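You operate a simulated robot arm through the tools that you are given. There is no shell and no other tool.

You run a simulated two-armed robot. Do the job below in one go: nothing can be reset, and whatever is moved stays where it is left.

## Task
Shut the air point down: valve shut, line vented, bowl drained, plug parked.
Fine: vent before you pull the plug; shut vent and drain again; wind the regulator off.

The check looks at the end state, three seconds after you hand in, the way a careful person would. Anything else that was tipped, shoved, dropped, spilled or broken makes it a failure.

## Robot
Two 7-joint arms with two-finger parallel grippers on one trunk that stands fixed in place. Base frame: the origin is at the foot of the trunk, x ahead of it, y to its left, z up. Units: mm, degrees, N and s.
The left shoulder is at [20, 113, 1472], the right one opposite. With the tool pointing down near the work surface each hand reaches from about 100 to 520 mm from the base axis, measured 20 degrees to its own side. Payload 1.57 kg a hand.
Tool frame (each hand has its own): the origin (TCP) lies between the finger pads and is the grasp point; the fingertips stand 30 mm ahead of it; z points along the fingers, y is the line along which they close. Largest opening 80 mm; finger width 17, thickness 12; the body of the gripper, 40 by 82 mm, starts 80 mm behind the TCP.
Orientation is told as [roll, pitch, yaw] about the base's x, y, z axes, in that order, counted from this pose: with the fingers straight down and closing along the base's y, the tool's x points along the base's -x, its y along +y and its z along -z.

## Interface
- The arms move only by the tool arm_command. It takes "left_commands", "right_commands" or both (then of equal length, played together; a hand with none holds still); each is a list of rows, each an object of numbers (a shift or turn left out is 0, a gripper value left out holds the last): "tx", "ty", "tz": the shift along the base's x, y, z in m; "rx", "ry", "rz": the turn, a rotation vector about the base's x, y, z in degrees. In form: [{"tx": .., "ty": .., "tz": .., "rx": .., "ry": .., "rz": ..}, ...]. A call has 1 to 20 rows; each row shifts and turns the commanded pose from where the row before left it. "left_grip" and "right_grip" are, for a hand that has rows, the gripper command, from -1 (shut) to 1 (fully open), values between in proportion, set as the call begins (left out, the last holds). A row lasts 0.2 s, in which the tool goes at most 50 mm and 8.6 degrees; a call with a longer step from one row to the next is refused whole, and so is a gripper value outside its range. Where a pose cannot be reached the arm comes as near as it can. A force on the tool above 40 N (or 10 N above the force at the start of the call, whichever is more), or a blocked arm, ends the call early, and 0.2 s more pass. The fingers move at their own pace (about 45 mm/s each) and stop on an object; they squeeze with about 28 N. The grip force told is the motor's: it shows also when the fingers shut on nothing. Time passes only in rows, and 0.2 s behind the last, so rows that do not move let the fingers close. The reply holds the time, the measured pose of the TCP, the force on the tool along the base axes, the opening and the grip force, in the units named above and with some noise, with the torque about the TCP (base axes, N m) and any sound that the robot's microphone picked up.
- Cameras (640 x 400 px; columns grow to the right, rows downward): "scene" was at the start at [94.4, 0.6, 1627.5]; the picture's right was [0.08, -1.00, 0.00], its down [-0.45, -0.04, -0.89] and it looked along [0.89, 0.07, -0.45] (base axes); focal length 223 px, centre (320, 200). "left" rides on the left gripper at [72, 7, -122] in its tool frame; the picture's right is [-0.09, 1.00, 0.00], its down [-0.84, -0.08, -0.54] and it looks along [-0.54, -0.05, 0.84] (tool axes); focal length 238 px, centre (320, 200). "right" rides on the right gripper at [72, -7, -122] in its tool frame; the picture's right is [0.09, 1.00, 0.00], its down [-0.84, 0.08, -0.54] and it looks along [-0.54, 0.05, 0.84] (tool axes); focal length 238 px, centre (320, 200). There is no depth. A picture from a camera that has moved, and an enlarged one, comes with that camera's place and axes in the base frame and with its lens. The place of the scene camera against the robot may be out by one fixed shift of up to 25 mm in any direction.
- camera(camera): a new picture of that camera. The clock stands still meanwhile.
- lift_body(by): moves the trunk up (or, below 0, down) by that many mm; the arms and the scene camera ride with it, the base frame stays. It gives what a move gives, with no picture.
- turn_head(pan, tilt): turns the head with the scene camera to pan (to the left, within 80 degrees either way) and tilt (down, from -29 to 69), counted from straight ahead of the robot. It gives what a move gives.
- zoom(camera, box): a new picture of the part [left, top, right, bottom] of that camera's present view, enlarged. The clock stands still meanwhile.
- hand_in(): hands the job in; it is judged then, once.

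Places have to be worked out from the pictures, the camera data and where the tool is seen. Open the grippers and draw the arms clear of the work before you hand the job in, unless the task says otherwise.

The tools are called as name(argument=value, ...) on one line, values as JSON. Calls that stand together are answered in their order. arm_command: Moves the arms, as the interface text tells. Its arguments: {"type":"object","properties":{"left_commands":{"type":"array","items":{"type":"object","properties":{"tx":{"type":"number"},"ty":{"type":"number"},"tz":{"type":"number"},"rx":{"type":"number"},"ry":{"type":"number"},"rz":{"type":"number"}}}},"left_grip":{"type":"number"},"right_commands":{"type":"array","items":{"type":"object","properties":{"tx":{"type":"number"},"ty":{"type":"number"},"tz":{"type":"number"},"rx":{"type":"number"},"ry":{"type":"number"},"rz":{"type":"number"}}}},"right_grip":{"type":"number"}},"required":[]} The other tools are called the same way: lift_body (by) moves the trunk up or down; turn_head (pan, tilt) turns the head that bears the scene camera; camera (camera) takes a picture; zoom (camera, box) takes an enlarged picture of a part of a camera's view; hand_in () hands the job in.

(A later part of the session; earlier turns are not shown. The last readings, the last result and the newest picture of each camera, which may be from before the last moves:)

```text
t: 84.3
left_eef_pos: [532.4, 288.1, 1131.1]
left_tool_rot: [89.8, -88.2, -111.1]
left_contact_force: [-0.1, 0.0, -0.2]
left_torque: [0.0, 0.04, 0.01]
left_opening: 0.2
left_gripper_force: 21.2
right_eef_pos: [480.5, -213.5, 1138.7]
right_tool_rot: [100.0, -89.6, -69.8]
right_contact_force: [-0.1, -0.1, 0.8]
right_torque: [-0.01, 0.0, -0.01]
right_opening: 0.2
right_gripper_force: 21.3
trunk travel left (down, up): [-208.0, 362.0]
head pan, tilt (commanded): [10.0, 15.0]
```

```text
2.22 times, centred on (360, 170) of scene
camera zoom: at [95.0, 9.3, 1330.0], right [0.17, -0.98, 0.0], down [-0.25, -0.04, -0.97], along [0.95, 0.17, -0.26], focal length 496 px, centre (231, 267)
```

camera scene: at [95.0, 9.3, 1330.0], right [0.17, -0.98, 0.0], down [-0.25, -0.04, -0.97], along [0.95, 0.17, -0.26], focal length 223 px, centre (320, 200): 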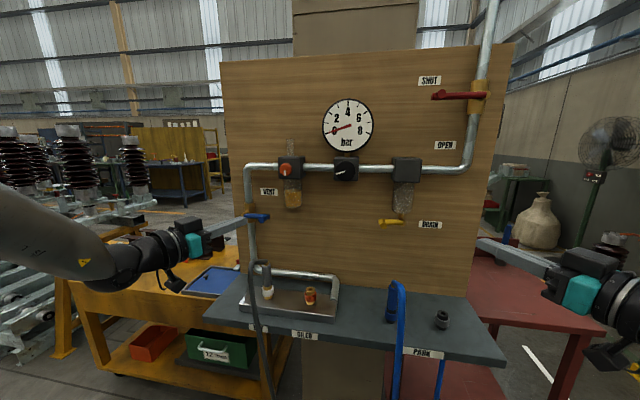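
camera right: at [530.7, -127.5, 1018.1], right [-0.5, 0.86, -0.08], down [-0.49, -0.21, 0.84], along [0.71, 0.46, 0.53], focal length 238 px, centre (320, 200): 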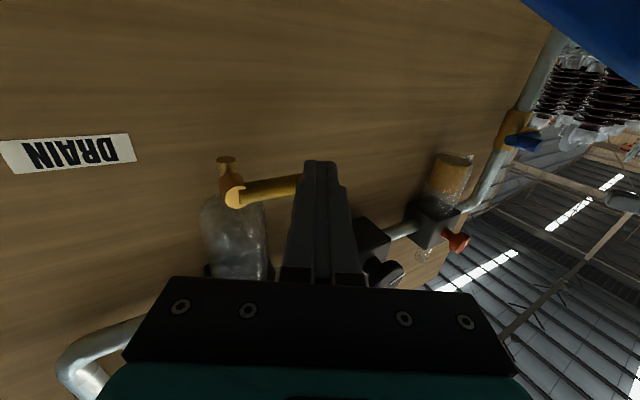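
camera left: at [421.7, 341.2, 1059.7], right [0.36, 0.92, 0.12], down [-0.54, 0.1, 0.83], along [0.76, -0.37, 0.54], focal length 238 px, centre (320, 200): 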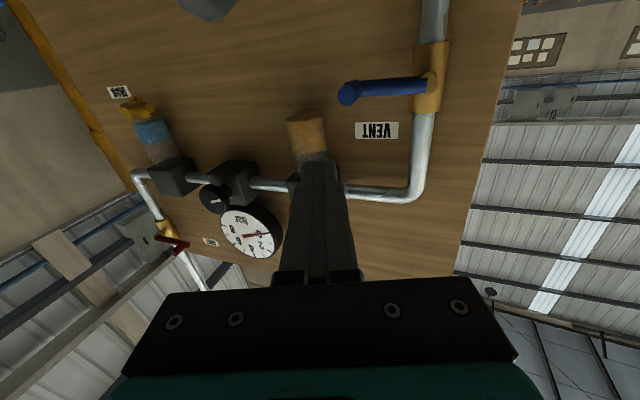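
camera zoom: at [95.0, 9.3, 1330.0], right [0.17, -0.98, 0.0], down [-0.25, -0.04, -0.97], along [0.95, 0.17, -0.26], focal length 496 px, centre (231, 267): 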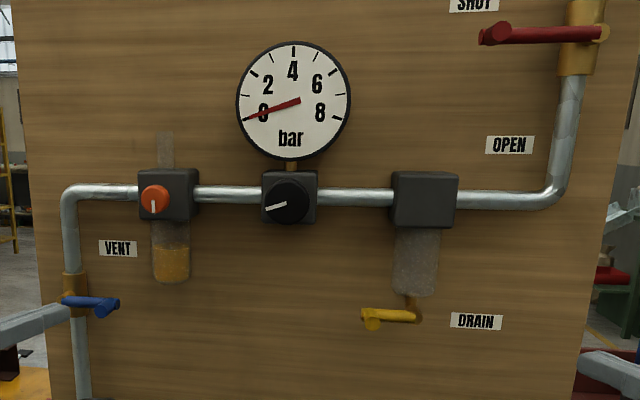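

Drain shut, bowl empty, vent shut, gauge 0. Now the regulator: I'll raise the trunk 120 mm, then bring the left hand open in front of the knob near (650, 53, 1241).

lift_body(by=120)

arm_command(left_commands=[{"ty": -0.02, "rz": 3}, {"ty": -0.025, "rz": 3}, {"ty": -0.025, "rz": 3}, {"ty": -0.025, "rz": 3}, {"ty": -0.025, "rz": 3}, {"ty": -0.025, "rz": 3}, {"ty": -0.025, "rz": 2}, {"ty": -0.025}, {"ty": -0.025}, {"ty": -0.015}, {}], left_grip=1)

camera(camera="left")

camera(camera="scene")

```text
t: 85.8
left_eef_pos: [532.0, 288.6, 1249.9]
left_tool_rot: [89.1, -88.3, -110.4]
left_contact_force: [0.8, 0.4, 0.0]
left_torque: [-0.02, -0.01, 0.0]
left_opening: 0.0
left_gripper_force: 21.5
right_eef_pos: [480.8, -212.0, 1258.7]
right_tool_rot: [94.9, -89.6, -64.7]
right_contact_force: [0.8, 0.6, 0.5]
right_torque: [-0.01, -0.04, -0.03]
right_opening: 0.0
right_gripper_force: 21.7
trunk travel left (down, up): [-328.0, 242.0]
head pan, tilt (commanded): [10.0, 15.0]
```

```text
t: 88.2
left_eef_pos: [597.1, 374.5, 1311.0]
left_tool_rot: [87.3, -88.4, -88.9]
left_contact_force: [-0.2, 0.0, 0.0]
left_torque: [0.01, 0.03, 0.02]
left_opening: 79.9
left_gripper_force: 0.1
left hand out of reach, approached as far as the arm can: row 1, 2, 3, 4, 5, 6, 7, 8, 9, 10
right_eef_pos: [479.8, -212.4, 1258.6]
right_tool_rot: [97.3, -89.5, -67.2]
right_contact_force: [0.2, -0.4, 0.7]
right_torque: [-0.02, 0.0, 0.0]
right_opening: 0.1
right_gripper_force: 21.0
trunk travel left (down, up): [-328.0, 242.0]
head pan, tilt (commanded): [10.0, 15.0]
```

```text
taken
camera left: at [475.7, 387.4, 1239.1], right [0.03, 0.99, 0.12], down [-0.54, -0.09, 0.83], along [0.84, -0.09, 0.54], focal length 238 px, centre (320, 200)
```

left: 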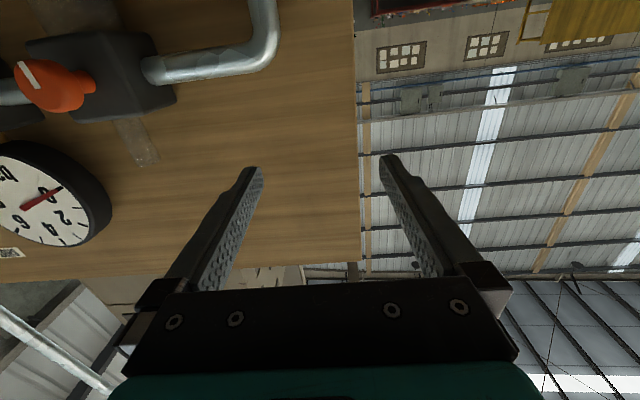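

```text
taken
camera scene: at [95.1, 9.3, 1450.0], right [0.17, -0.98, 0.0], down [-0.25, -0.05, -0.97], along [0.95, 0.17, -0.26], focal length 223 px, centre (320, 200)
```

scene: 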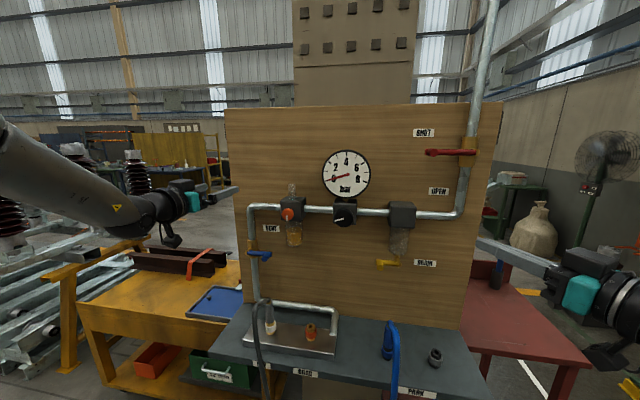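

With the elbow out, the left arm can't come inward. I'll return it to the tool-down posture it started from and re-approach from there.

arm_command(left_commands=[{"tx": -0.025, "ry": 8.2, "ty": -0.005}, {"tx": -0.025, "ry": 8.2, "ty": -0.005}, {"tx": -0.025, "ry": 8.2, "ty": -0.005}, {"tx": -0.025, "ry": 8.2, "ty": -0.005}, {"tx": -0.025, "ry": 8.2, "ty": -0.005}, {"tx": -0.025, "ry": 8.2, "ty": -0.005}, {"tx": -0.025, "ry": 8.2, "ty": -0.005}, {"tx": -0.025, "ry": 8.2, "ty": -0.01}, {"tx": -0.025, "ry": 8.2, "ty": -0.01}, {"tx": -0.025, "ry": 8.2, "ty": -0.01}, {"tx": -0.025, "ry": 7, "ty": -0.01}, {}])

camera(camera="scene")

```text
t: 90.8
left_eef_pos: [323.2, 298.1, 1309.7]
left_tool_rot: [-1.3, -0.9, -1.8]
left_contact_force: [0.3, -0.1, 0.0]
left_torque: [-0.01, -0.01, 0.0]
left_opening: 79.9
left_gripper_force: 0.0
right_eef_pos: [481.1, -212.0, 1259.3]
right_tool_rot: [96.7, -89.6, -66.5]
right_contact_force: [-0.5, -0.2, -0.5]
right_torque: [0.01, -0.01, -0.01]
right_opening: 0.1
right_gripper_force: 21.2
trunk travel left (down, up): [-328.0, 242.0]
head pan, tilt (commanded): [10.0, 15.0]
```

```text
taken
camera scene: at [95.2, 9.3, 1450.0], right [0.17, -0.98, 0.0], down [-0.25, -0.05, -0.97], along [0.95, 0.17, -0.26], focal length 223 px, centre (320, 200)
```

scene: 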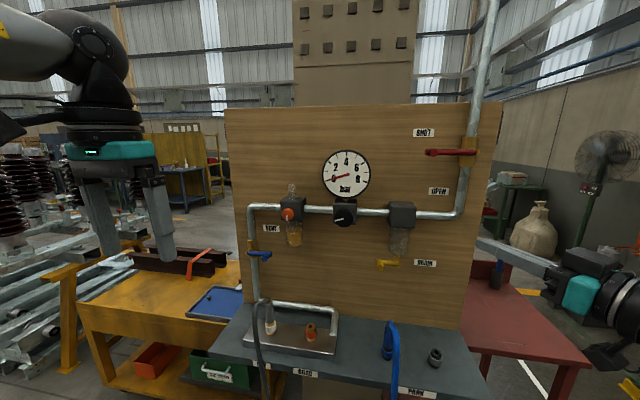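

Back to tool-down. I'll slide it inward, raise the trunk 90 mm, then pitch it forward while descending toward the knob.

arm_command(left_commands=[{"ty": -0.025}, {"ty": -0.025}, {"ty": -0.025}, {"ty": -0.025}, {"ty": -0.025}, {"ty": -0.025}])

lift_body(by=90)

arm_command(left_commands=[{"tx": 0.018, "ty": -0.008, "tz": -0.014, "ry": -8.1}, {"tx": 0.018, "ty": -0.008, "tz": -0.014, "ry": -8.1}, {"tx": 0.018, "ty": -0.008, "tz": -0.014, "ry": -8.1}, {"tx": 0.018, "ty": -0.008, "tz": -0.014, "ry": -8.1}, {"tx": 0.018, "ty": -0.008, "tz": -0.014, "ry": -8.1}, {"tx": 0.018, "ty": -0.008, "tz": -0.014, "ry": -8.1}, {"tx": 0.018, "ty": -0.008, "tz": -0.014, "ry": -8.1}, {"tx": 0.018, "ty": -0.008, "tz": -0.014, "ry": -8.1}, {"tx": 0.018, "ty": -0.008, "tz": -0.014, "ry": -8.1}, {"tx": 0.018, "ty": -0.008, "tz": -0.014, "ry": -8.1}, {"tx": 0.018, "ty": -0.008, "tz": -0.014, "ry": -8.1}, {}])

camera(camera="left")

camera(camera="scene")

```text
t: 92.2
left_eef_pos: [321.2, 148.3, 1310.8]
left_tool_rot: [-1.4, -1.0, -1.8]
left_contact_force: [0.0, -0.5, 0.3]
left_torque: [0.01, 0.01, 0.0]
left_opening: 79.9
left_gripper_force: 0.1
right_eef_pos: [481.1, -213.3, 1258.1]
right_tool_rot: [97.0, -89.6, -66.7]
right_contact_force: [1.2, 0.5, -0.7]
right_torque: [-0.03, -0.03, 0.04]
right_opening: 0.0
right_gripper_force: 21.2
trunk travel left (down, up): [-328.0, 242.0]
head pan, tilt (commanded): [10.0, 15.0]
```

```text
t: 93.5
left_eef_pos: [322.1, 149.0, 1400.2]
left_tool_rot: [-1.3, -1.0, -1.8]
left_contact_force: [0.7, 0.3, 0.0]
left_torque: [0.01, 0.03, -0.01]
left_opening: 79.9
left_gripper_force: 0.1
right_eef_pos: [480.5, -212.9, 1349.5]
right_tool_rot: [95.1, -89.6, -64.9]
right_contact_force: [0.3, 0.5, -0.3]
right_torque: [-0.02, 0.0, -0.02]
right_opening: 0.0
right_gripper_force: 21.0
trunk travel left (down, up): [-418.0, 152.0]
head pan, tilt (commanded): [10.0, 15.0]
```

```text
t: 96.1
left_eef_pos: [505.1, 80.7, 1381.8]
left_tool_rot: [37.2, -87.0, -37.8]
left_contact_force: [-0.2, 0.3, 0.8]
left_torque: [-0.01, -0.01, 0.01]
left_opening: 80.1
left_gripper_force: 0.1
left hand out of reach, approached as far as the arm can: row 10, 11
right_eef_pos: [481.2, -212.0, 1348.4]
right_tool_rot: [97.6, -89.7, -67.3]
right_contact_force: [0.2, 0.5, 0.0]
right_torque: [-0.02, 0.01, 0.01]
right_opening: 0.2
right_gripper_force: 20.8
trunk travel left (down, up): [-418.0, 152.0]
head pan, tilt (commanded): [10.0, 15.0]
```

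```text
taken
camera left: at [380.4, 92.3, 1314.7], right [0.02, 0.99, 0.12], down [-0.51, -0.1, 0.86], along [0.86, -0.08, 0.5], focal length 238 px, centre (320, 200)
```

left: 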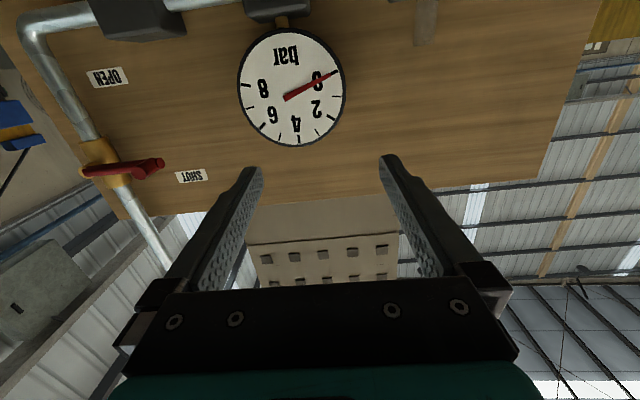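

```text
taken
camera scene: at [95.1, 9.3, 1540.0], right [0.17, -0.98, 0.0], down [-0.25, -0.04, -0.97], along [0.95, 0.17, -0.26], focal length 223 px, centre (320, 200)
```

scene: 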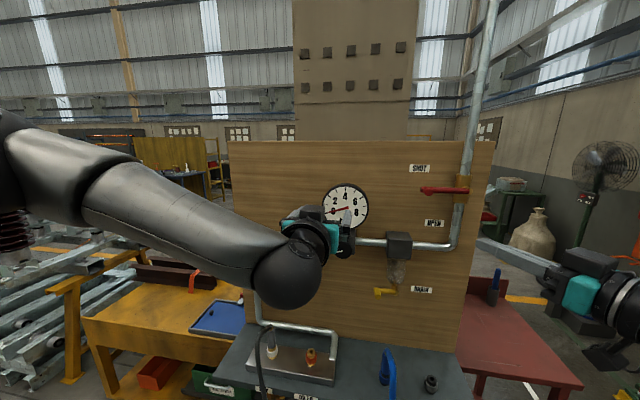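

The hand reached forward-pointing but high; I can bring it to knob height with the trunk instead. First I test the inward and forward moves in this posture.

arm_command(left_commands=[{"tx": 0.015, "ty": -0.014}, {"tx": 0.015, "ty": -0.014}, {"ry": -3}, {}])

```text
t: 97.1
left_eef_pos: [518.8, 70.1, 1431.6]
left_tool_rot: [142.8, -86.9, -144.0]
left_contact_force: [0.6, -0.2, 0.2]
left_torque: [0.02, -0.01, -0.02]
left_opening: 80.1
left_gripper_force: 0.1
left hand out of reach, approached as far as the arm can: row 1, 2, 3
right_eef_pos: [481.7, -213.5, 1348.5]
right_tool_rot: [92.4, -89.6, -62.2]
right_contact_force: [-0.3, -0.3, 0.2]
right_torque: [-0.02, -0.01, -0.02]
right_opening: 0.0
right_gripper_force: 20.8
trunk travel left (down, up): [-418.0, 152.0]
head pan, tilt (commanded): [10.0, 15.0]
```

The posture prefers the hand higher relative to the shoulder, so I'll lower the trunk 190 mm to bring the hand to knob height.

lift_body(by=-190)

arm_command(left_commands=[{"tx": 0.015}, {"tx": 0.015}, {}])

camera(camera="left")

camera(camera="scene")

```text
t: 99.2
left_eef_pos: [518.9, 69.5, 1242.6]
left_tool_rot: [143.3, -87.0, -144.4]
left_contact_force: [-0.4, -0.4, 0.0]
left_torque: [-0.01, 0.0, 0.01]
left_opening: 80.0
left_gripper_force: 0.0
right_eef_pos: [479.8, -212.3, 1159.0]
right_tool_rot: [98.6, -89.6, -68.5]
right_contact_force: [-1.0, -0.6, -0.1]
right_torque: [-0.01, -0.02, 0.01]
right_opening: 0.0
right_gripper_force: 21.5
trunk travel left (down, up): [-228.0, 342.0]
head pan, tilt (commanded): [10.0, 15.0]
```

```text
t: 100.0
left_eef_pos: [543.6, 71.9, 1248.5]
left_tool_rot: [138.4, -87.2, -139.6]
left_contact_force: [-0.5, -0.1, 0.4]
left_torque: [-0.01, -0.01, 0.02]
left_opening: 80.1
left_gripper_force: 0.1
left hand out of reach, approached as far as the arm can: row 2
right_eef_pos: [480.6, -212.7, 1158.2]
right_tool_rot: [97.3, -89.6, -67.0]
right_contact_force: [-0.3, -0.1, 0.2]
right_torque: [-0.02, -0.03, 0.0]
right_opening: 0.2
right_gripper_force: 21.3
trunk travel left (down, up): [-228.0, 342.0]
head pan, tilt (commanded): [10.0, 15.0]
```

```text
taken
camera left: at [425.7, 84.2, 1172.5], right [0.02, 0.99, 0.12], down [-0.57, -0.09, 0.81], along [0.82, -0.09, 0.57], focal length 238 px, centre (320, 200)
```

left: 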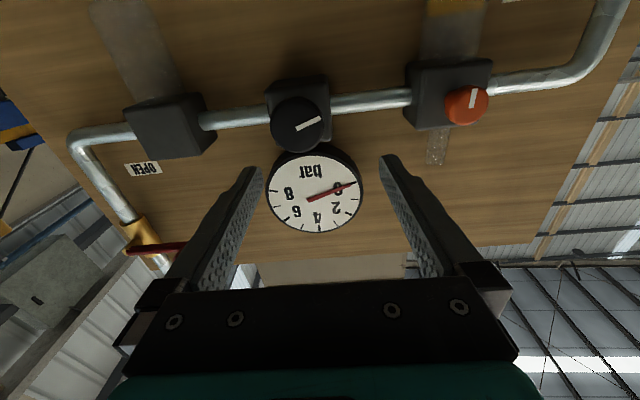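

```text
taken
camera scene: at [95.2, 9.3, 1350.0], right [0.17, -0.98, 0.0], down [-0.25, -0.04, -0.97], along [0.95, 0.17, -0.26], focal length 223 px, centre (320, 200)
```

scene: 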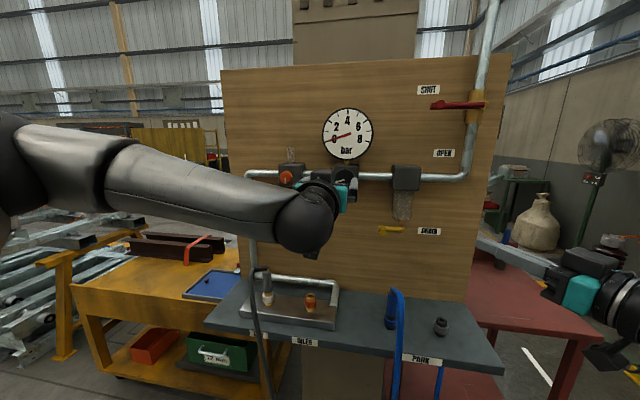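

The knob sights at about (650, 51, 1240). I'll add a little inward yaw to free the wrist and step toward y≈55, checking the response.

arm_command(left_commands=[{"rz": -4}, {"rz": -4}, {"ty": -0.01}, {"tx": 0.01, "tz": -0.004}, {}])

```text
t: 101.2
left_eef_pos: [552.6, 67.0, 1251.0]
left_tool_rot: [133.6, -87.3, -134.7]
left_contact_force: [-0.5, -0.3, 0.2]
left_torque: [-0.01, 0.01, -0.01]
left_opening: 79.9
left_gripper_force: 0.1
left hand out of reach, approached as far as the arm can: row 1, 2, 4
right_eef_pos: [481.3, -212.4, 1157.9]
right_tool_rot: [96.9, -89.6, -66.7]
right_contact_force: [1.0, 0.4, 0.4]
right_torque: [-0.02, -0.01, 0.02]
right_opening: 0.0
right_gripper_force: 20.7
trunk travel left (down, up): [-228.0, 342.0]
head pan, tilt (commanded): [10.0, 15.0]
```

Yaw that way is blocked here. I'll probe pitch-down and opposite yaw to find the free direction.

arm_command(left_commands=[{"ry": 4}, {}])

arm_command(left_commands=[{"rz": 4}, {}])

arm_command(left_commands=[{"rx": -5}, {}])

arm_command(left_commands=[{"ty": -0.01}, {}])

```text
t: 101.8
left_eef_pos: [552.4, 67.9, 1251.7]
left_tool_rot: [42.9, -87.4, -44.2]
left_contact_force: [0.8, -1.1, 0.1]
left_torque: [0.0, 0.02, -0.01]
left_opening: 79.9
left_gripper_force: 0.0
right_eef_pos: [480.6, -212.7, 1158.1]
right_tool_rot: [96.6, -89.7, -66.6]
right_contact_force: [-0.4, -0.4, 0.4]
right_torque: [0.03, -0.04, 0.0]
right_opening: 0.2
right_gripper_force: 21.1
trunk travel left (down, up): [-228.0, 342.0]
head pan, tilt (commanded): [10.0, 15.0]
```

```text
t: 102.3
left_eef_pos: [551.9, 69.4, 1251.9]
left_tool_rot: [44.3, -87.3, -41.6]
left_contact_force: [0.4, 0.1, 1.3]
left_torque: [0.01, -0.02, 0.02]
left_opening: 79.9
left_gripper_force: 0.0
right_eef_pos: [481.0, -212.8, 1159.3]
right_tool_rot: [97.0, -89.5, -67.0]
right_contact_force: [-0.3, 0.2, -0.1]
right_torque: [-0.01, -0.02, 0.0]
right_opening: 0.0
right_gripper_force: 21.4
trunk travel left (down, up): [-228.0, 342.0]
head pan, tilt (commanded): [10.0, 15.0]
```

```text
t: 103.0
left_eef_pos: [551.5, 69.0, 1251.8]
left_tool_rot: [-57.0, -86.1, 59.5]
left_contact_force: [0.0, -0.1, -0.3]
left_torque: [0.01, -0.02, 0.01]
left_opening: 79.9
left_gripper_force: 0.1
right_eef_pos: [480.5, -211.4, 1158.0]
right_tool_rot: [97.4, -89.6, -67.2]
right_contact_force: [1.0, -0.1, -1.0]
right_torque: [0.0, 0.0, -0.02]
right_opening: 0.0
right_gripper_force: 21.6
trunk travel left (down, up): [-228.0, 342.0]
head pan, tilt (commanded): [10.0, 15.0]
```

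```text
t: 103.5
left_eef_pos: [550.5, 66.8, 1251.9]
left_tool_rot: [-56.6, -86.2, 59.2]
left_contact_force: [-0.4, 0.5, 0.1]
left_torque: [0.0, 0.01, 0.03]
left_opening: 80.1
left_gripper_force: 0.1
left hand out of reach, approached as far as the arm can: row 1
right_eef_pos: [481.4, -213.0, 1158.9]
right_tool_rot: [97.0, -89.6, -66.8]
right_contact_force: [-0.5, -0.4, -0.4]
right_torque: [-0.03, 0.01, 0.03]
right_opening: 0.0
right_gripper_force: 20.9
trunk travel left (down, up): [-228.0, 342.0]
head pan, tilt (commanded): [10.0, 15.0]
```

I'll test whether positive roll relieves the inward limit in this elbow-up posture (that would also suit turning the knob from +80° back to 0°).

arm_command(left_commands=[{"rx": 8}, {"rx": 8}, {"rx": 8}, {"rx": 8}, {"ty": -0.01}, {}])

camera(camera="scene")

```text
t: 105.0
left_eef_pos: [548.0, 70.3, 1252.4]
left_tool_rot: [89.1, -61.2, -86.0]
left_contact_force: [0.9, -0.2, -0.3]
left_torque: [0.01, 0.03, 0.02]
left_opening: 79.8
left_gripper_force: 0.0
left hand out of reach, approached as far as the arm can: row 5
right_eef_pos: [481.3, -212.9, 1159.1]
right_tool_rot: [96.8, -89.6, -66.7]
right_contact_force: [-0.1, 0.2, 0.1]
right_torque: [0.0, -0.01, 0.0]
right_opening: 0.2
right_gripper_force: 21.4
trunk travel left (down, up): [-228.0, 342.0]
head pan, tilt (commanded): [10.0, 15.0]
```

```text
taken
camera scene: at [95.2, 9.3, 1350.0], right [0.17, -0.98, 0.0], down [-0.25, -0.04, -0.97], along [0.95, 0.17, -0.26], focal length 223 px, centre (320, 200)
```

scene: 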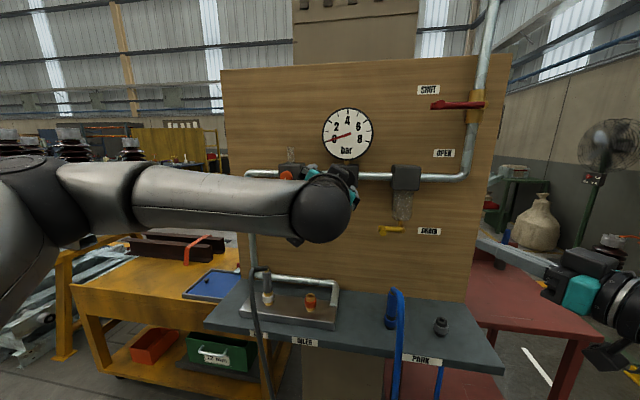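

The inward limit persists, so I'll try the right arm (elbow-down) for the knob instead. First I withdraw the left hand outward.

arm_command(left_commands=[{"rx": -8, "tx": -0.02, "ty": 0.01}, {"rx": -8, "tx": -0.02, "ty": 0.015}, {"rx": -8, "tx": -0.02, "ty": 0.02}, {"rx": -4, "tx": -0.02, "ty": 0.025}, {"ty": 0.03}, {"ty": 0.03}, {"ty": 0.03}, {"ty": 0.03}, {"ty": 0.03}])

lift_body(by=165)

arm_command(right_commands=[{"ty": 0.02, "tz": -0.012, "tx": 0.006}, {"ty": 0.02, "tz": -0.012, "tx": 0.006}, {"ty": 0.02, "tz": -0.012, "tx": 0.006}, {"ty": 0.02, "tz": -0.012, "tx": 0.006}, {"ty": 0.02, "tz": -0.012, "tx": 0.006}, {}], right_grip=1)

camera(camera="scene")

```text
t: 107.0
left_eef_pos: [467.9, 292.3, 1252.1]
left_tool_rot: [22.6, -87.9, -19.9]
left_contact_force: [0.8, 0.5, -0.5]
left_torque: [-0.02, 0.0, -0.03]
left_opening: 80.0
left_gripper_force: 0.1
right_eef_pos: [481.5, -210.9, 1158.5]
right_tool_rot: [97.2, -89.6, -66.9]
right_contact_force: [-0.1, 0.0, -0.4]
right_torque: [0.01, 0.04, 0.02]
right_opening: 0.0
right_gripper_force: 21.3
trunk travel left (down, up): [-228.0, 342.0]
head pan, tilt (commanded): [10.0, 15.0]
```

```text
t: 108.8
left_eef_pos: [468.7, 291.0, 1416.6]
left_tool_rot: [22.4, -87.9, -19.5]
left_contact_force: [-0.5, -0.1, -0.2]
left_torque: [0.02, 0.01, -0.01]
left_opening: 80.0
left_gripper_force: 0.1
right_eef_pos: [481.6, -211.3, 1324.5]
right_tool_rot: [94.8, -89.5, -64.7]
right_contact_force: [-0.2, -0.9, -0.5]
right_torque: [-0.01, 0.02, -0.02]
right_opening: 0.0
right_gripper_force: 21.4
trunk travel left (down, up): [-393.0, 177.0]
head pan, tilt (commanded): [10.0, 15.0]
```

```text
t: 110.2
left_eef_pos: [466.8, 291.8, 1417.8]
left_tool_rot: [22.5, -87.9, -19.9]
left_contact_force: [0.7, 0.7, -0.8]
left_torque: [0.02, -0.01, -0.01]
left_opening: 79.9
left_gripper_force: 0.0
right_eef_pos: [513.2, -113.3, 1264.2]
right_tool_rot: [100.1, -89.6, -70.1]
right_contact_force: [-0.8, -0.2, 0.1]
right_torque: [0.02, 0.02, 0.02]
right_opening: 80.1
right_gripper_force: 0.0
trunk travel left (down, up): [-393.0, 177.0]
head pan, tilt (commanded): [10.0, 15.0]
```

```text
taken
camera scene: at [95.0, 9.0, 1515.0], right [0.17, -0.98, 0.0], down [-0.25, -0.04, -0.97], along [0.95, 0.17, -0.26], focal length 223 px, centre (320, 200)
```

scene: 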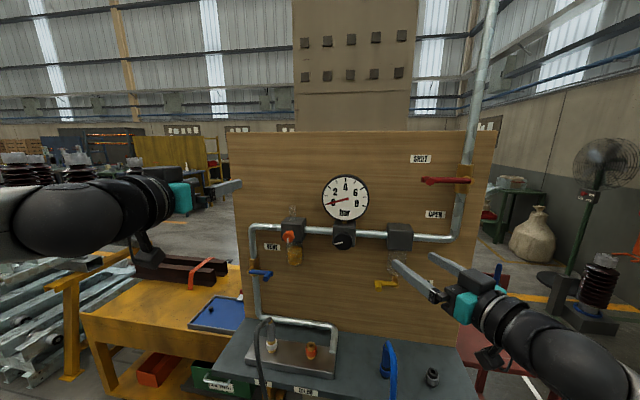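

The right arm moves inward without trouble. Continuing toward y≈20 at knob height.

arm_command(right_commands=[{"ty": 0.02, "tz": -0.004, "tx": 0.003}, {"ty": 0.02, "tz": -0.004, "tx": 0.003}, {"ty": 0.02, "tz": -0.004, "tx": 0.003}, {"ty": 0.02, "tz": -0.004, "tx": 0.003}, {"ty": 0.02, "tz": -0.004, "tx": 0.003}, {"ty": 0.02, "tz": -0.004, "tx": 0.003}, {}])

arm_command(right_commands=[{"rx": 8}, {"rx": 8}, {"rx": 8}, {"rx": 8}, {}])

arm_command(right_commands=[{"rz": -5}, {"rz": -5}, {}])

```text
t: 111.8
left_eef_pos: [467.4, 290.7, 1416.8]
left_tool_rot: [22.5, -87.9, -19.9]
left_contact_force: [0.0, -0.8, -0.6]
left_torque: [0.04, 0.0, -0.02]
left_opening: 80.0
left_gripper_force: 0.1
right_eef_pos: [530.6, 4.9, 1238.4]
right_tool_rot: [87.0, -89.7, -56.7]
right_contact_force: [0.4, 0.1, -0.2]
right_torque: [0.0, -0.01, -0.03]
right_opening: 80.0
right_gripper_force: 0.1
trunk travel left (down, up): [-393.0, 177.0]
head pan, tilt (commanded): [10.0, 15.0]
```

```text
t: 113.0
left_eef_pos: [468.0, 290.7, 1416.9]
left_tool_rot: [22.6, -87.9, -19.7]
left_contact_force: [0.2, -0.6, 0.5]
left_torque: [0.01, 0.02, 0.01]
left_opening: 80.0
left_gripper_force: 0.1
right_eef_pos: [529.6, 7.4, 1238.7]
right_tool_rot: [119.8, -57.6, -89.8]
right_contact_force: [0.1, 0.1, 0.1]
right_torque: [-0.02, 0.0, -0.02]
right_opening: 80.2
right_gripper_force: 0.1
trunk travel left (down, up): [-393.0, 177.0]
head pan, tilt (commanded): [10.0, 15.0]
```

```text
t: 113.8
left_eef_pos: [468.2, 290.9, 1418.2]
left_tool_rot: [21.8, -87.9, -19.0]
left_contact_force: [0.1, 0.5, 0.8]
left_torque: [0.01, 0.01, -0.05]
left_opening: 79.9
left_gripper_force: 0.2
right_eef_pos: [533.6, -6.1, 1234.5]
right_tool_rot: [120.9, -59.0, -98.2]
right_contact_force: [-0.1, -0.7, 0.1]
right_torque: [-0.04, -0.03, -0.03]
right_opening: 80.1
right_gripper_force: 0.0
right hand out of reach, approached as far as the arm can: row 2
trunk travel left (down, up): [-393.0, 177.0]
head pan, tilt (commanded): [10.0, 15.0]
```

The right arm needs ≥20° yaw here, too skewed for the knob. I'll put the right hand back outside, then drop the trunk so the left (elbow-up) hand can work above its shoulder level.

arm_command(right_commands=[{"rz": 5}, {"rz": 5}, {"rx": -8}, {"rx": -8}, {"rx": -8}, {"rx": -8}, {"ty": -0.03, "tx": -0.008, "tz": 0.006}, {"ty": -0.03, "tx": -0.008, "tz": 0.006}, {"ty": -0.03, "tx": -0.008, "tz": 0.006}, {"ty": -0.03, "tx": -0.008, "tz": 0.006}, {"ty": -0.03, "tx": -0.012, "tz": 0.01}, {"ty": -0.03, "tx": -0.012, "tz": 0.01}, {"ty": -0.03, "tx": -0.012, "tz": 0.01}, {"ty": -0.03, "tx": -0.012, "tz": 0.01}, {"ty": -0.02, "tx": -0.01, "tz": 0.01}])

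```text
t: 117.2
left_eef_pos: [467.7, 289.6, 1416.7]
left_tool_rot: [22.6, -87.9, -19.8]
left_contact_force: [0.7, -0.1, 0.0]
left_torque: [0.03, -0.01, -0.01]
left_opening: 80.0
left_gripper_force: 0.1
right_eef_pos: [448.2, -251.8, 1349.5]
right_tool_rot: [-159.9, -85.3, -167.5]
right_contact_force: [-0.4, -0.7, 0.1]
right_torque: [0.02, -0.06, 0.01]
right_opening: 80.0
right_gripper_force: 0.0
right hand out of reach, approached as far as the arm can: row 14, 15
trunk travel left (down, up): [-393.0, 177.0]
head pan, tilt (commanded): [10.0, 15.0]
stopped in row 15 (right hand): the arm was blocked; the commanded pose is now the measured one
```

Right hand is clear. Lowering the trunk 250 mm now; both hands stay well in front of the shelf.

lift_body(by=-250)

arm_command(left_commands=[{"tz": 0.015, "ty": -0.015, "tx": 0.005}, {"tz": 0.015, "ty": -0.02, "tx": 0.005}, {"tz": 0.015, "ty": -0.02, "tx": 0.005}, {"tz": 0.015, "ty": -0.02, "tx": 0.005}, {"tz": 0.014, "ty": -0.02, "tx": 0.005}, {"ty": -0.02, "tx": 0.005}, {"ty": -0.02, "tx": 0.005}, {"ty": -0.02, "tx": 0.005}, {"ty": -0.02, "tx": 0.005}, {"ty": -0.02, "tx": 0.005}, {}])

camera(camera="scene")

```text
t: 119.8
left_eef_pos: [467.8, 290.3, 1166.8]
left_tool_rot: [22.7, -87.8, -20.0]
left_contact_force: [-0.1, 0.6, 0.0]
left_torque: [0.0, 0.02, 0.0]
left_opening: 80.0
left_gripper_force: 0.1
right_eef_pos: [447.8, -252.3, 1099.4]
right_tool_rot: [-159.7, -85.4, -167.5]
right_contact_force: [-0.1, -0.5, 0.3]
right_torque: [-0.04, 0.01, 0.01]
right_opening: 79.9
right_gripper_force: 0.1
trunk travel left (down, up): [-143.0, 427.0]
head pan, tilt (commanded): [10.0, 15.0]
```

```text
t: 122.2
left_eef_pos: [517.8, 96.8, 1241.0]
left_tool_rot: [22.4, -88.0, -19.6]
left_contact_force: [-0.1, 0.5, 0.3]
left_torque: [0.03, -0.04, -0.01]
left_opening: 79.9
left_gripper_force: 0.1
right_eef_pos: [448.4, -251.1, 1098.0]
right_tool_rot: [-159.8, -85.4, -167.5]
right_contact_force: [0.4, 1.0, 0.5]
right_torque: [0.0, -0.01, 0.03]
right_opening: 80.1
right_gripper_force: 0.1
trunk travel left (down, up): [-143.0, 427.0]
head pan, tilt (commanded): [10.0, 15.0]
```

```text
taken
camera scene: at [95.3, 9.2, 1265.0], right [0.17, -0.98, 0.0], down [-0.25, -0.04, -0.97], along [0.95, 0.17, -0.26], focal length 223 px, centre (320, 200)
```

scene: 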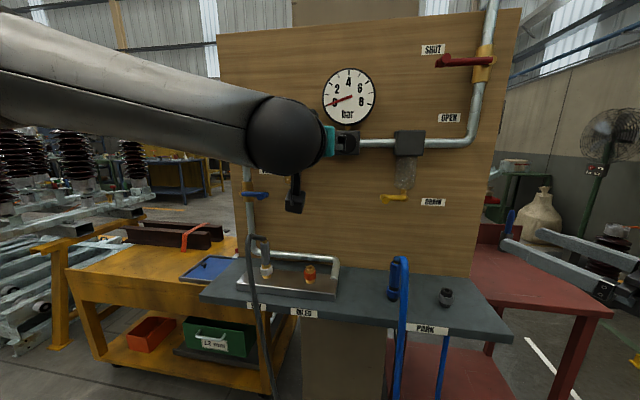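

No limit this time: the hand is at (518, 97, 1241) pointing forward. Continuing to y≈52 and sighting the knob.

arm_command(left_commands=[{"ty": -0.015, "tx": 0.005}, {"ty": -0.015, "tx": 0.005}, {"ty": -0.015, "tx": 0.005, "rz": -3}, {}])

camera(camera="left")

zoom(camera="left", box=[240, 60, 400, 160])

```text
t: 123.2
left_eef_pos: [533.9, 61.9, 1243.6]
left_tool_rot: [23.3, -87.8, -23.5]
left_contact_force: [0.5, 0.5, 0.2]
left_torque: [0.0, 0.0, -0.01]
left_opening: 80.0
left_gripper_force: 0.1
left hand out of reach, approached as far as the arm can: row 3
right_eef_pos: [447.5, -252.0, 1099.9]
right_tool_rot: [-159.6, -85.4, -167.6]
right_contact_force: [-0.2, -0.2, 0.3]
right_torque: [0.02, -0.01, -0.02]
right_opening: 79.9
right_gripper_force: 0.0
trunk travel left (down, up): [-143.0, 427.0]
head pan, tilt (commanded): [10.0, 15.0]
```

```text
taken
camera left: at [409.4, 71.1, 1175.4], right [0.01, 0.99, 0.11], down [-0.51, -0.09, 0.85], along [0.86, -0.06, 0.51], focal length 238 px, centre (320, 200)
```

left: 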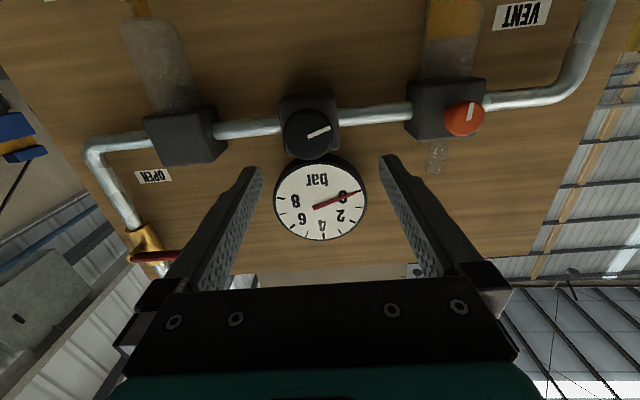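

```text
4.00 times, centred on (320, 110) of left
camera zoom: at [409.4, 71.1, 1175.4], right [0.01, 0.99, 0.11], down [-0.51, -0.09, 0.85], along [0.86, -0.06, 0.51], focal length 953 px, centre (320, 560)
```

zoom: 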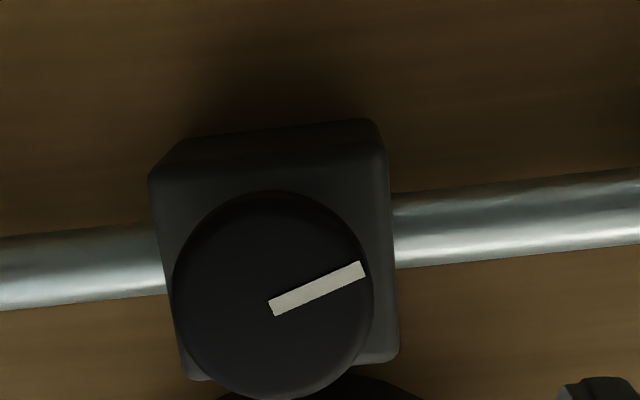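

Knob centre ≈ (645, 51.5, 1240), diameter ≈51 mm. I'll raise the hand and lower the trunk 70 mm more to gain inward room, then line up.

arm_command(left_commands=[{"tz": 0.024}, {"tz": 0.023}, {"tz": 0.023}])

lift_body(by=-70)

arm_command(left_commands=[{"ty": -0.005, "tz": -0.002, "tx": 0.01}, {"ty": -0.005, "tz": -0.001, "tx": 0.01}, {}])

camera(camera="left")

```text
t: 124.0
left_eef_pos: [533.1, 68.7, 1290.0]
left_tool_rot: [22.4, -87.9, -22.8]
left_contact_force: [-0.4, -0.2, 0.6]
left_torque: [-0.03, 0.0, 0.05]
left_opening: 80.0
left_gripper_force: 0.1
left hand out of reach, approached as far as the arm can: row 2, 3
right_eef_pos: [447.8, -251.4, 1099.1]
right_tool_rot: [-159.7, -85.5, -167.6]
right_contact_force: [-0.2, -0.2, 0.6]
right_torque: [-0.03, -0.01, 0.01]
right_opening: 79.8
right_gripper_force: 0.1
trunk travel left (down, up): [-143.0, 427.0]
head pan, tilt (commanded): [10.0, 15.0]
```

```text
t: 125.1
left_eef_pos: [533.3, 68.8, 1220.0]
left_tool_rot: [22.6, -87.9, -22.9]
left_contact_force: [0.9, 0.3, -0.3]
left_torque: [0.01, -0.04, -0.03]
left_opening: 79.9
left_gripper_force: 0.0
right_eef_pos: [447.1, -250.5, 1028.7]
right_tool_rot: [-159.8, -85.4, -167.6]
right_contact_force: [0.3, 0.2, 0.4]
right_torque: [0.04, -0.05, -0.01]
right_opening: 80.1
right_gripper_force: 0.0
trunk travel left (down, up): [-73.0, 497.0]
head pan, tilt (commanded): [10.0, 15.0]
```

```text
t: 125.9
left_eef_pos: [533.7, 67.6, 1220.5]
left_tool_rot: [22.7, -87.9, -22.9]
left_contact_force: [-0.3, -0.2, 0.2]
left_torque: [-0.04, 0.02, 0.01]
left_opening: 79.7
left_gripper_force: 0.0
left hand out of reach, approached as far as the arm can: row 1, 2
right_eef_pos: [447.5, -252.0, 1029.0]
right_tool_rot: [-159.8, -85.5, -167.6]
right_contact_force: [0.0, 0.4, 0.4]
right_torque: [0.02, 0.01, 0.02]
right_opening: 80.3
right_gripper_force: 0.1
trunk travel left (down, up): [-73.0, 497.0]
head pan, tilt (commanded): [10.0, 15.0]
```

```text
taken
camera left: at [409.4, 77.2, 1152.0], right [0.01, 0.99, 0.11], down [-0.51, -0.09, 0.85], along [0.86, -0.06, 0.51], focal length 238 px, centre (320, 200)
```

left: 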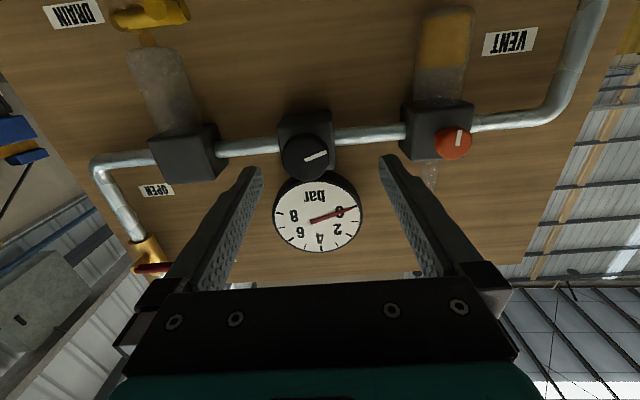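

Too high now. I'll test whether yawing outward a little frees the inward/forward motion here.

arm_command(left_commands=[{"rz": 5}, {"rz": 5}, {"ty": -0.01}, {"tx": 0.015}, {}])

```text
t: 127.1
left_eef_pos: [539.2, 109.8, 1226.6]
left_tool_rot: [22.2, -87.9, -12.4]
left_contact_force: [0.3, -0.2, -0.8]
left_torque: [-0.01, 0.03, 0.0]
left_opening: 80.0
left_gripper_force: 0.0
left hand out of reach, approached as far as the arm can: row 1, 2, 4
right_eef_pos: [448.0, -250.5, 1029.1]
right_tool_rot: [-159.7, -85.4, -167.6]
right_contact_force: [0.0, 0.7, -0.1]
right_torque: [0.01, 0.01, -0.02]
right_opening: 80.0
right_gripper_force: 0.2
trunk travel left (down, up): [-73.0, 497.0]
head pan, tilt (commanded): [10.0, 15.0]
```

Outward yaw pushes it outward, so inward yaw should allow more. Trying yaw -10…-15°.

arm_command(left_commands=[{"rz": -5}, {"rz": -5}, {"rz": -5}, {"rz": -5}, {"ty": -0.015}, {"ty": -0.015}, {"ty": -0.015}, {}])

camera(camera="scene")

```text
t: 128.9
left_eef_pos: [539.3, 64.4, 1227.7]
left_tool_rot: [22.6, -87.9, -33.0]
left_contact_force: [0.8, 0.1, -0.7]
left_torque: [0.01, -0.03, -0.01]
left_opening: 79.9
left_gripper_force: 0.1
right_eef_pos: [447.6, -251.2, 1029.5]
right_tool_rot: [-159.8, -85.4, -167.6]
right_contact_force: [0.5, 0.1, 0.1]
right_torque: [0.01, -0.03, 0.02]
right_opening: 80.0
right_gripper_force: 0.1
trunk travel left (down, up): [-73.0, 497.0]
head pan, tilt (commanded): [10.0, 15.0]
```

```text
taken
camera scene: at [95.3, 9.2, 1195.0], right [0.17, -0.98, 0.0], down [-0.25, -0.04, -0.97], along [0.95, 0.17, -0.26], focal length 223 px, centre (320, 200)
```

scene: 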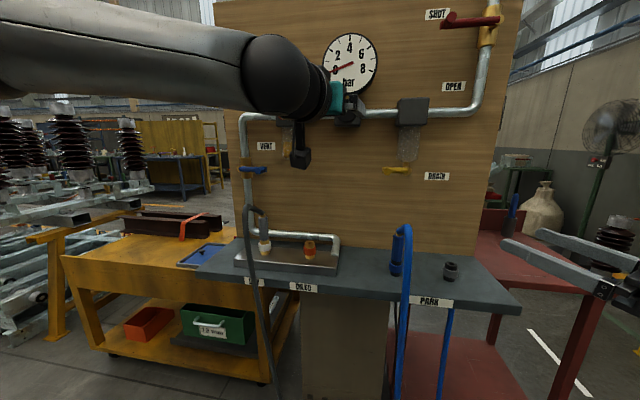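

With -10° yaw it moves freely. Now aligning to TCP ≈ (590, 56, 1241) and re-sighting.

arm_command(left_commands=[{"tx": 0.017, "ty": -0.002, "tz": 0.004}, {"tx": 0.017, "ty": -0.003, "tz": 0.005}, {"tx": 0.017, "ty": -0.003, "tz": 0.005}, {}])

camera(camera="left")

zoom(camera="left", box=[240, 60, 400, 180])

zoom(camera="scene", box=[260, 40, 420, 140])

```text
t: 129.9
left_eef_pos: [582.8, 65.0, 1237.2]
left_tool_rot: [22.0, -87.9, -32.2]
left_contact_force: [-0.2, 0.3, -0.1]
left_torque: [-0.01, -0.01, -0.02]
left_opening: 79.8
left_gripper_force: 0.0
left hand out of reach, approached as far as the arm can: row 3
right_eef_pos: [448.3, -250.8, 1028.4]
right_tool_rot: [-159.7, -85.4, -167.6]
right_contact_force: [-0.2, 0.7, 0.0]
right_torque: [-0.02, 0.0, -0.01]
right_opening: 79.8
right_gripper_force: 0.0
trunk travel left (down, up): [-73.0, 497.0]
head pan, tilt (commanded): [10.0, 15.0]
```

```text
taken
camera left: at [461.2, 94.5, 1170.5], right [0.18, 0.98, 0.11], down [-0.52, 0.0, 0.85], along [0.83, -0.21, 0.51], focal length 238 px, centre (320, 200)
```

left: 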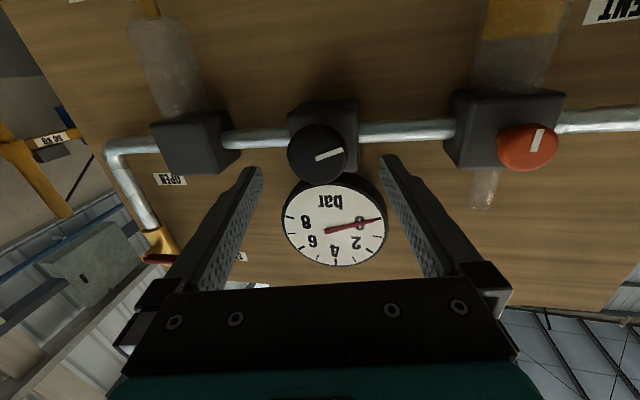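

```text
3.33 times, centred on (320, 120) of left
camera zoom: at [461.2, 94.5, 1170.5], right [0.18, 0.98, 0.11], down [-0.52, 0.0, 0.85], along [0.83, -0.21, 0.51], focal length 794 px, centre (320, 467)
```

zoom: 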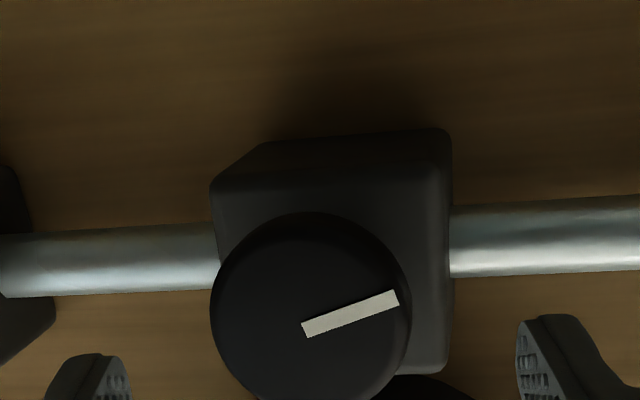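

```text
4.00 times, centred on (340, 90) of scene
camera zoom: at [95.3, 9.3, 1195.0], right [0.17, -0.98, 0.0], down [-0.26, -0.05, -0.97], along [0.95, 0.17, -0.26], focal length 892 px, centre (240, 640)
```

zoom: 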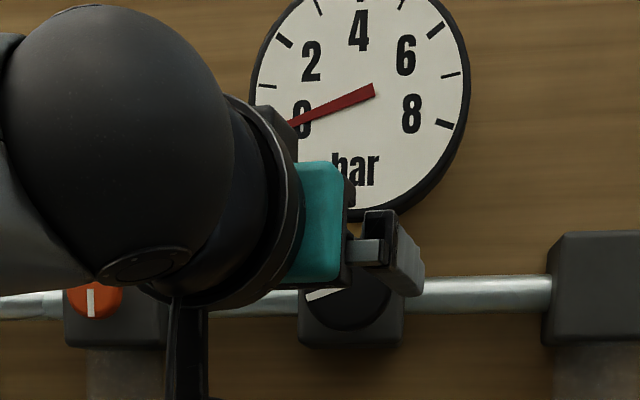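

Knob face ≈ (644, 51, 1238.5). I'll trade 60 mm of trunk height to get away from this joint limit.

arm_command(left_commands=[{"tz": -0.02}, {"tz": -0.02}, {"tz": -0.02}])

lift_body(by=60)

arm_command(left_commands=[{"ty": -0.005}, {"ty": -0.005}, {"tx": 0.01}, {}])

```text
t: 130.7
left_eef_pos: [582.9, 62.3, 1178.9]
left_tool_rot: [22.2, -87.9, -32.5]
left_contact_force: [0.0, -0.3, -0.1]
left_torque: [-0.01, 0.01, -0.01]
left_opening: 80.0
left_gripper_force: 0.1
right_eef_pos: [448.5, -252.2, 1029.2]
right_tool_rot: [-159.6, -85.3, -167.7]
right_contact_force: [0.3, 0.1, 0.0]
right_torque: [0.01, -0.01, 0.02]
right_opening: 80.1
right_gripper_force: 0.0
trunk travel left (down, up): [-73.0, 497.0]
head pan, tilt (commanded): [10.0, 15.0]
```

```text
t: 131.7
left_eef_pos: [584.3, 63.0, 1238.9]
left_tool_rot: [22.6, -87.9, -32.8]
left_contact_force: [-0.6, 0.6, 0.4]
left_torque: [-0.01, 0.0, -0.02]
left_opening: 80.0
left_gripper_force: 0.0
right_eef_pos: [447.1, -252.3, 1089.2]
right_tool_rot: [-159.8, -85.4, -167.5]
right_contact_force: [0.0, -0.5, 0.1]
right_torque: [-0.01, 0.02, -0.02]
right_opening: 79.9
right_gripper_force: 0.1
trunk travel left (down, up): [-133.0, 437.0]
head pan, tilt (commanded): [10.0, 15.0]
```

```text
t: 132.7
left_eef_pos: [592.9, 53.5, 1239.2]
left_tool_rot: [22.9, -88.0, -33.2]
left_contact_force: [-0.3, 1.1, 0.2]
left_torque: [-0.01, 0.01, 0.01]
left_opening: 79.8
left_gripper_force: 0.0
right_eef_pos: [447.7, -250.9, 1089.3]
right_tool_rot: [-159.8, -85.4, -167.5]
right_contact_force: [-1.0, 0.2, 1.0]
right_torque: [-0.01, 0.0, 0.01]
right_opening: 80.1
right_gripper_force: 0.1
trunk travel left (down, up): [-133.0, 437.0]
head pan, tilt (commanded): [10.0, 15.0]
```

Free again at (593, 53.5, 1239). I'll roll the open gripper about its own axis to +80° so that turning the knob off (counter-clockwise) unrolls the wrist toward 0.

arm_command(left_commands=[{"rx": 8.3, "ry": -1.5, "rz": -0.3}, {"rx": 8.3, "ry": -1.5, "rz": -0.3}, {"rx": 8.3, "ry": -1.5, "rz": -0.3}, {"rx": 8.3, "ry": -1.5, "rz": -0.3}, {"rx": 8.3, "ry": -1.5, "rz": -0.3}, {}])

arm_command(left_commands=[{"rx": 8.3, "ry": -1.5, "rz": -0.3}, {"rx": 8.3, "ry": -1.5, "rz": -0.3}, {"rx": 8.3, "ry": -1.5, "rz": -0.3}, {"rx": 8.3, "ry": -1.5, "rz": -0.3}, {}])

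camera(camera="left")

zoom(camera="scene", box=[260, 60, 420, 160])

```text
t: 134.1
left_eef_pos: [593.2, 53.0, 1238.6]
left_tool_rot: [87.1, -46.9, -98.1]
left_contact_force: [-0.9, -0.8, 0.5]
left_torque: [0.02, 0.0, 0.02]
left_opening: 80.0
left_gripper_force: 0.0
right_eef_pos: [447.1, -251.0, 1089.2]
right_tool_rot: [-159.8, -85.4, -167.5]
right_contact_force: [0.4, 0.1, -0.1]
right_torque: [0.03, 0.0, 0.02]
right_opening: 80.0
right_gripper_force: 0.0
trunk travel left (down, up): [-133.0, 437.0]
head pan, tilt (commanded): [10.0, 15.0]
```

```text
t: 135.3
left_eef_pos: [593.4, 53.5, 1238.0]
left_tool_rot: [88.0, -13.1, -99.9]
left_contact_force: [0.0, -0.3, -0.2]
left_torque: [0.01, 0.02, 0.01]
left_opening: 80.2
left_gripper_force: 0.1
right_eef_pos: [448.1, -251.1, 1089.4]
right_tool_rot: [-159.8, -85.4, -167.6]
right_contact_force: [0.2, 0.6, -0.2]
right_torque: [0.0, 0.02, 0.01]
right_opening: 80.1
right_gripper_force: 0.1
trunk travel left (down, up): [-133.0, 437.0]
head pan, tilt (commanded): [10.0, 15.0]
```

```text
taken
camera left: at [485.6, 146.7, 1233.1], right [0.06, 0.13, 0.99], down [-0.68, -0.72, 0.13], along [0.73, -0.68, 0.04], focal length 238 px, centre (320, 200)
```

left: 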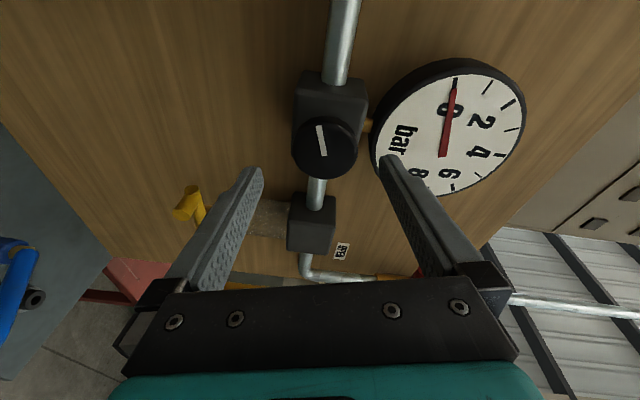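

```text
4.00 times, centred on (340, 110) of scene
camera zoom: at [95.2, 9.3, 1255.0], right [0.17, -0.98, 0.0], down [-0.25, -0.05, -0.97], along [0.95, 0.17, -0.26], focal length 892 px, centre (240, 560)
```

zoom: 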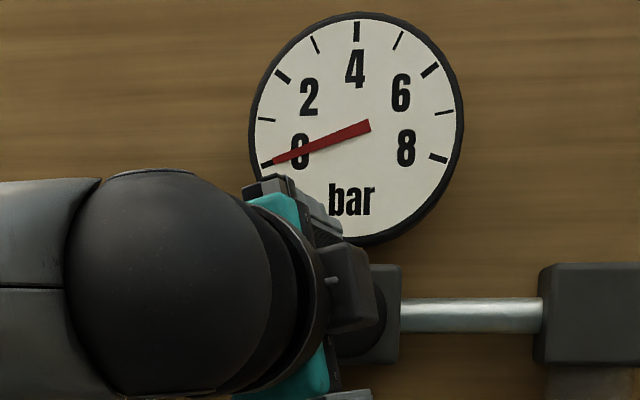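

Rolled +77° with position held; this sight puts the knob centre at (649, 51, 1239). Advancing with open fingers to overlap the knob.

arm_command(left_commands=[{"tx": 0.013, "ty": 0.0005}, {"tx": 0.013, "ty": 0.001}, {"tx": 0.013, "ty": 0.001}, {}])

camera(camera="left")

zoom(camera="scene", box=[260, 60, 420, 160])

```text
t: 136.3
left_eef_pos: [619.3, 70.8, 1231.4]
left_tool_rot: [87.9, -13.2, -99.9]
left_contact_force: [-1.0, 0.2, -0.7]
left_torque: [0.01, -0.01, 0.03]
left_opening: 80.3
left_gripper_force: 0.0
left hand out of reach, approached as far as the arm can: row 1, 2, 3
right_eef_pos: [447.9, -251.1, 1088.3]
right_tool_rot: [-159.7, -85.5, -167.6]
right_contact_force: [-0.5, -0.1, 0.5]
right_torque: [-0.03, 0.01, -0.03]
right_opening: 80.0
right_gripper_force: 0.1
trunk travel left (down, up): [-133.0, 437.0]
head pan, tilt (commanded): [10.0, 15.0]
```

```text
taken
camera left: at [511.5, 164.2, 1225.9], right [0.06, 0.13, 0.99], down [-0.68, -0.72, 0.14], along [0.73, -0.68, 0.05], focal length 238 px, centre (320, 200)
```

left: 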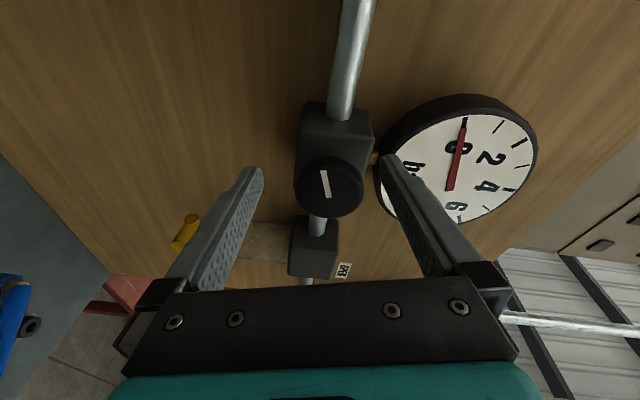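

```text
4.00 times, centred on (340, 110) of scene
camera zoom: at [95.2, 9.3, 1255.0], right [0.17, -0.98, 0.0], down [-0.25, -0.05, -0.97], along [0.95, 0.17, -0.26], focal length 892 px, centre (240, 560)
```

zoom: 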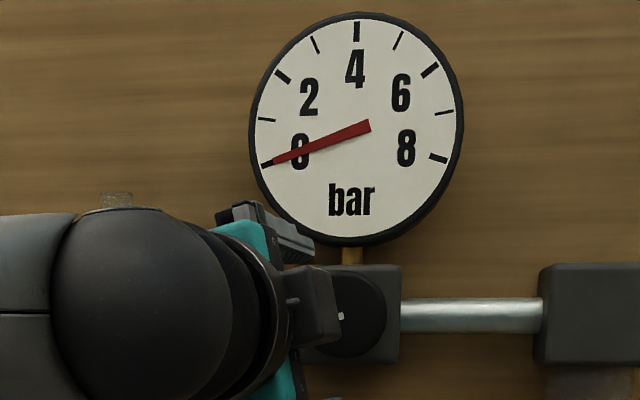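

Going forward met the limit and drifted outward. I'll yaw 5° more inward and retry the alignment.

arm_command(left_commands=[{"rz": -5}, {"ty": -0.008, "tz": 0.003}, {"ty": -0.007, "tz": 0.003}, {}])

```text
t: 137.3
left_eef_pos: [615.4, 58.9, 1236.7]
left_tool_rot: [88.0, -13.4, -104.8]
left_contact_force: [0.9, -0.1, 0.9]
left_torque: [0.0, 0.0, -0.01]
left_opening: 80.1
left_gripper_force: 0.1
right_eef_pos: [447.8, -252.1, 1089.2]
right_tool_rot: [-159.8, -85.3, -167.6]
right_contact_force: [0.5, 0.3, 0.0]
right_torque: [0.0, 0.0, 0.0]
right_opening: 79.9
right_gripper_force: 0.2
trunk travel left (down, up): [-133.0, 437.0]
head pan, tilt (commanded): [10.0, 15.0]
```

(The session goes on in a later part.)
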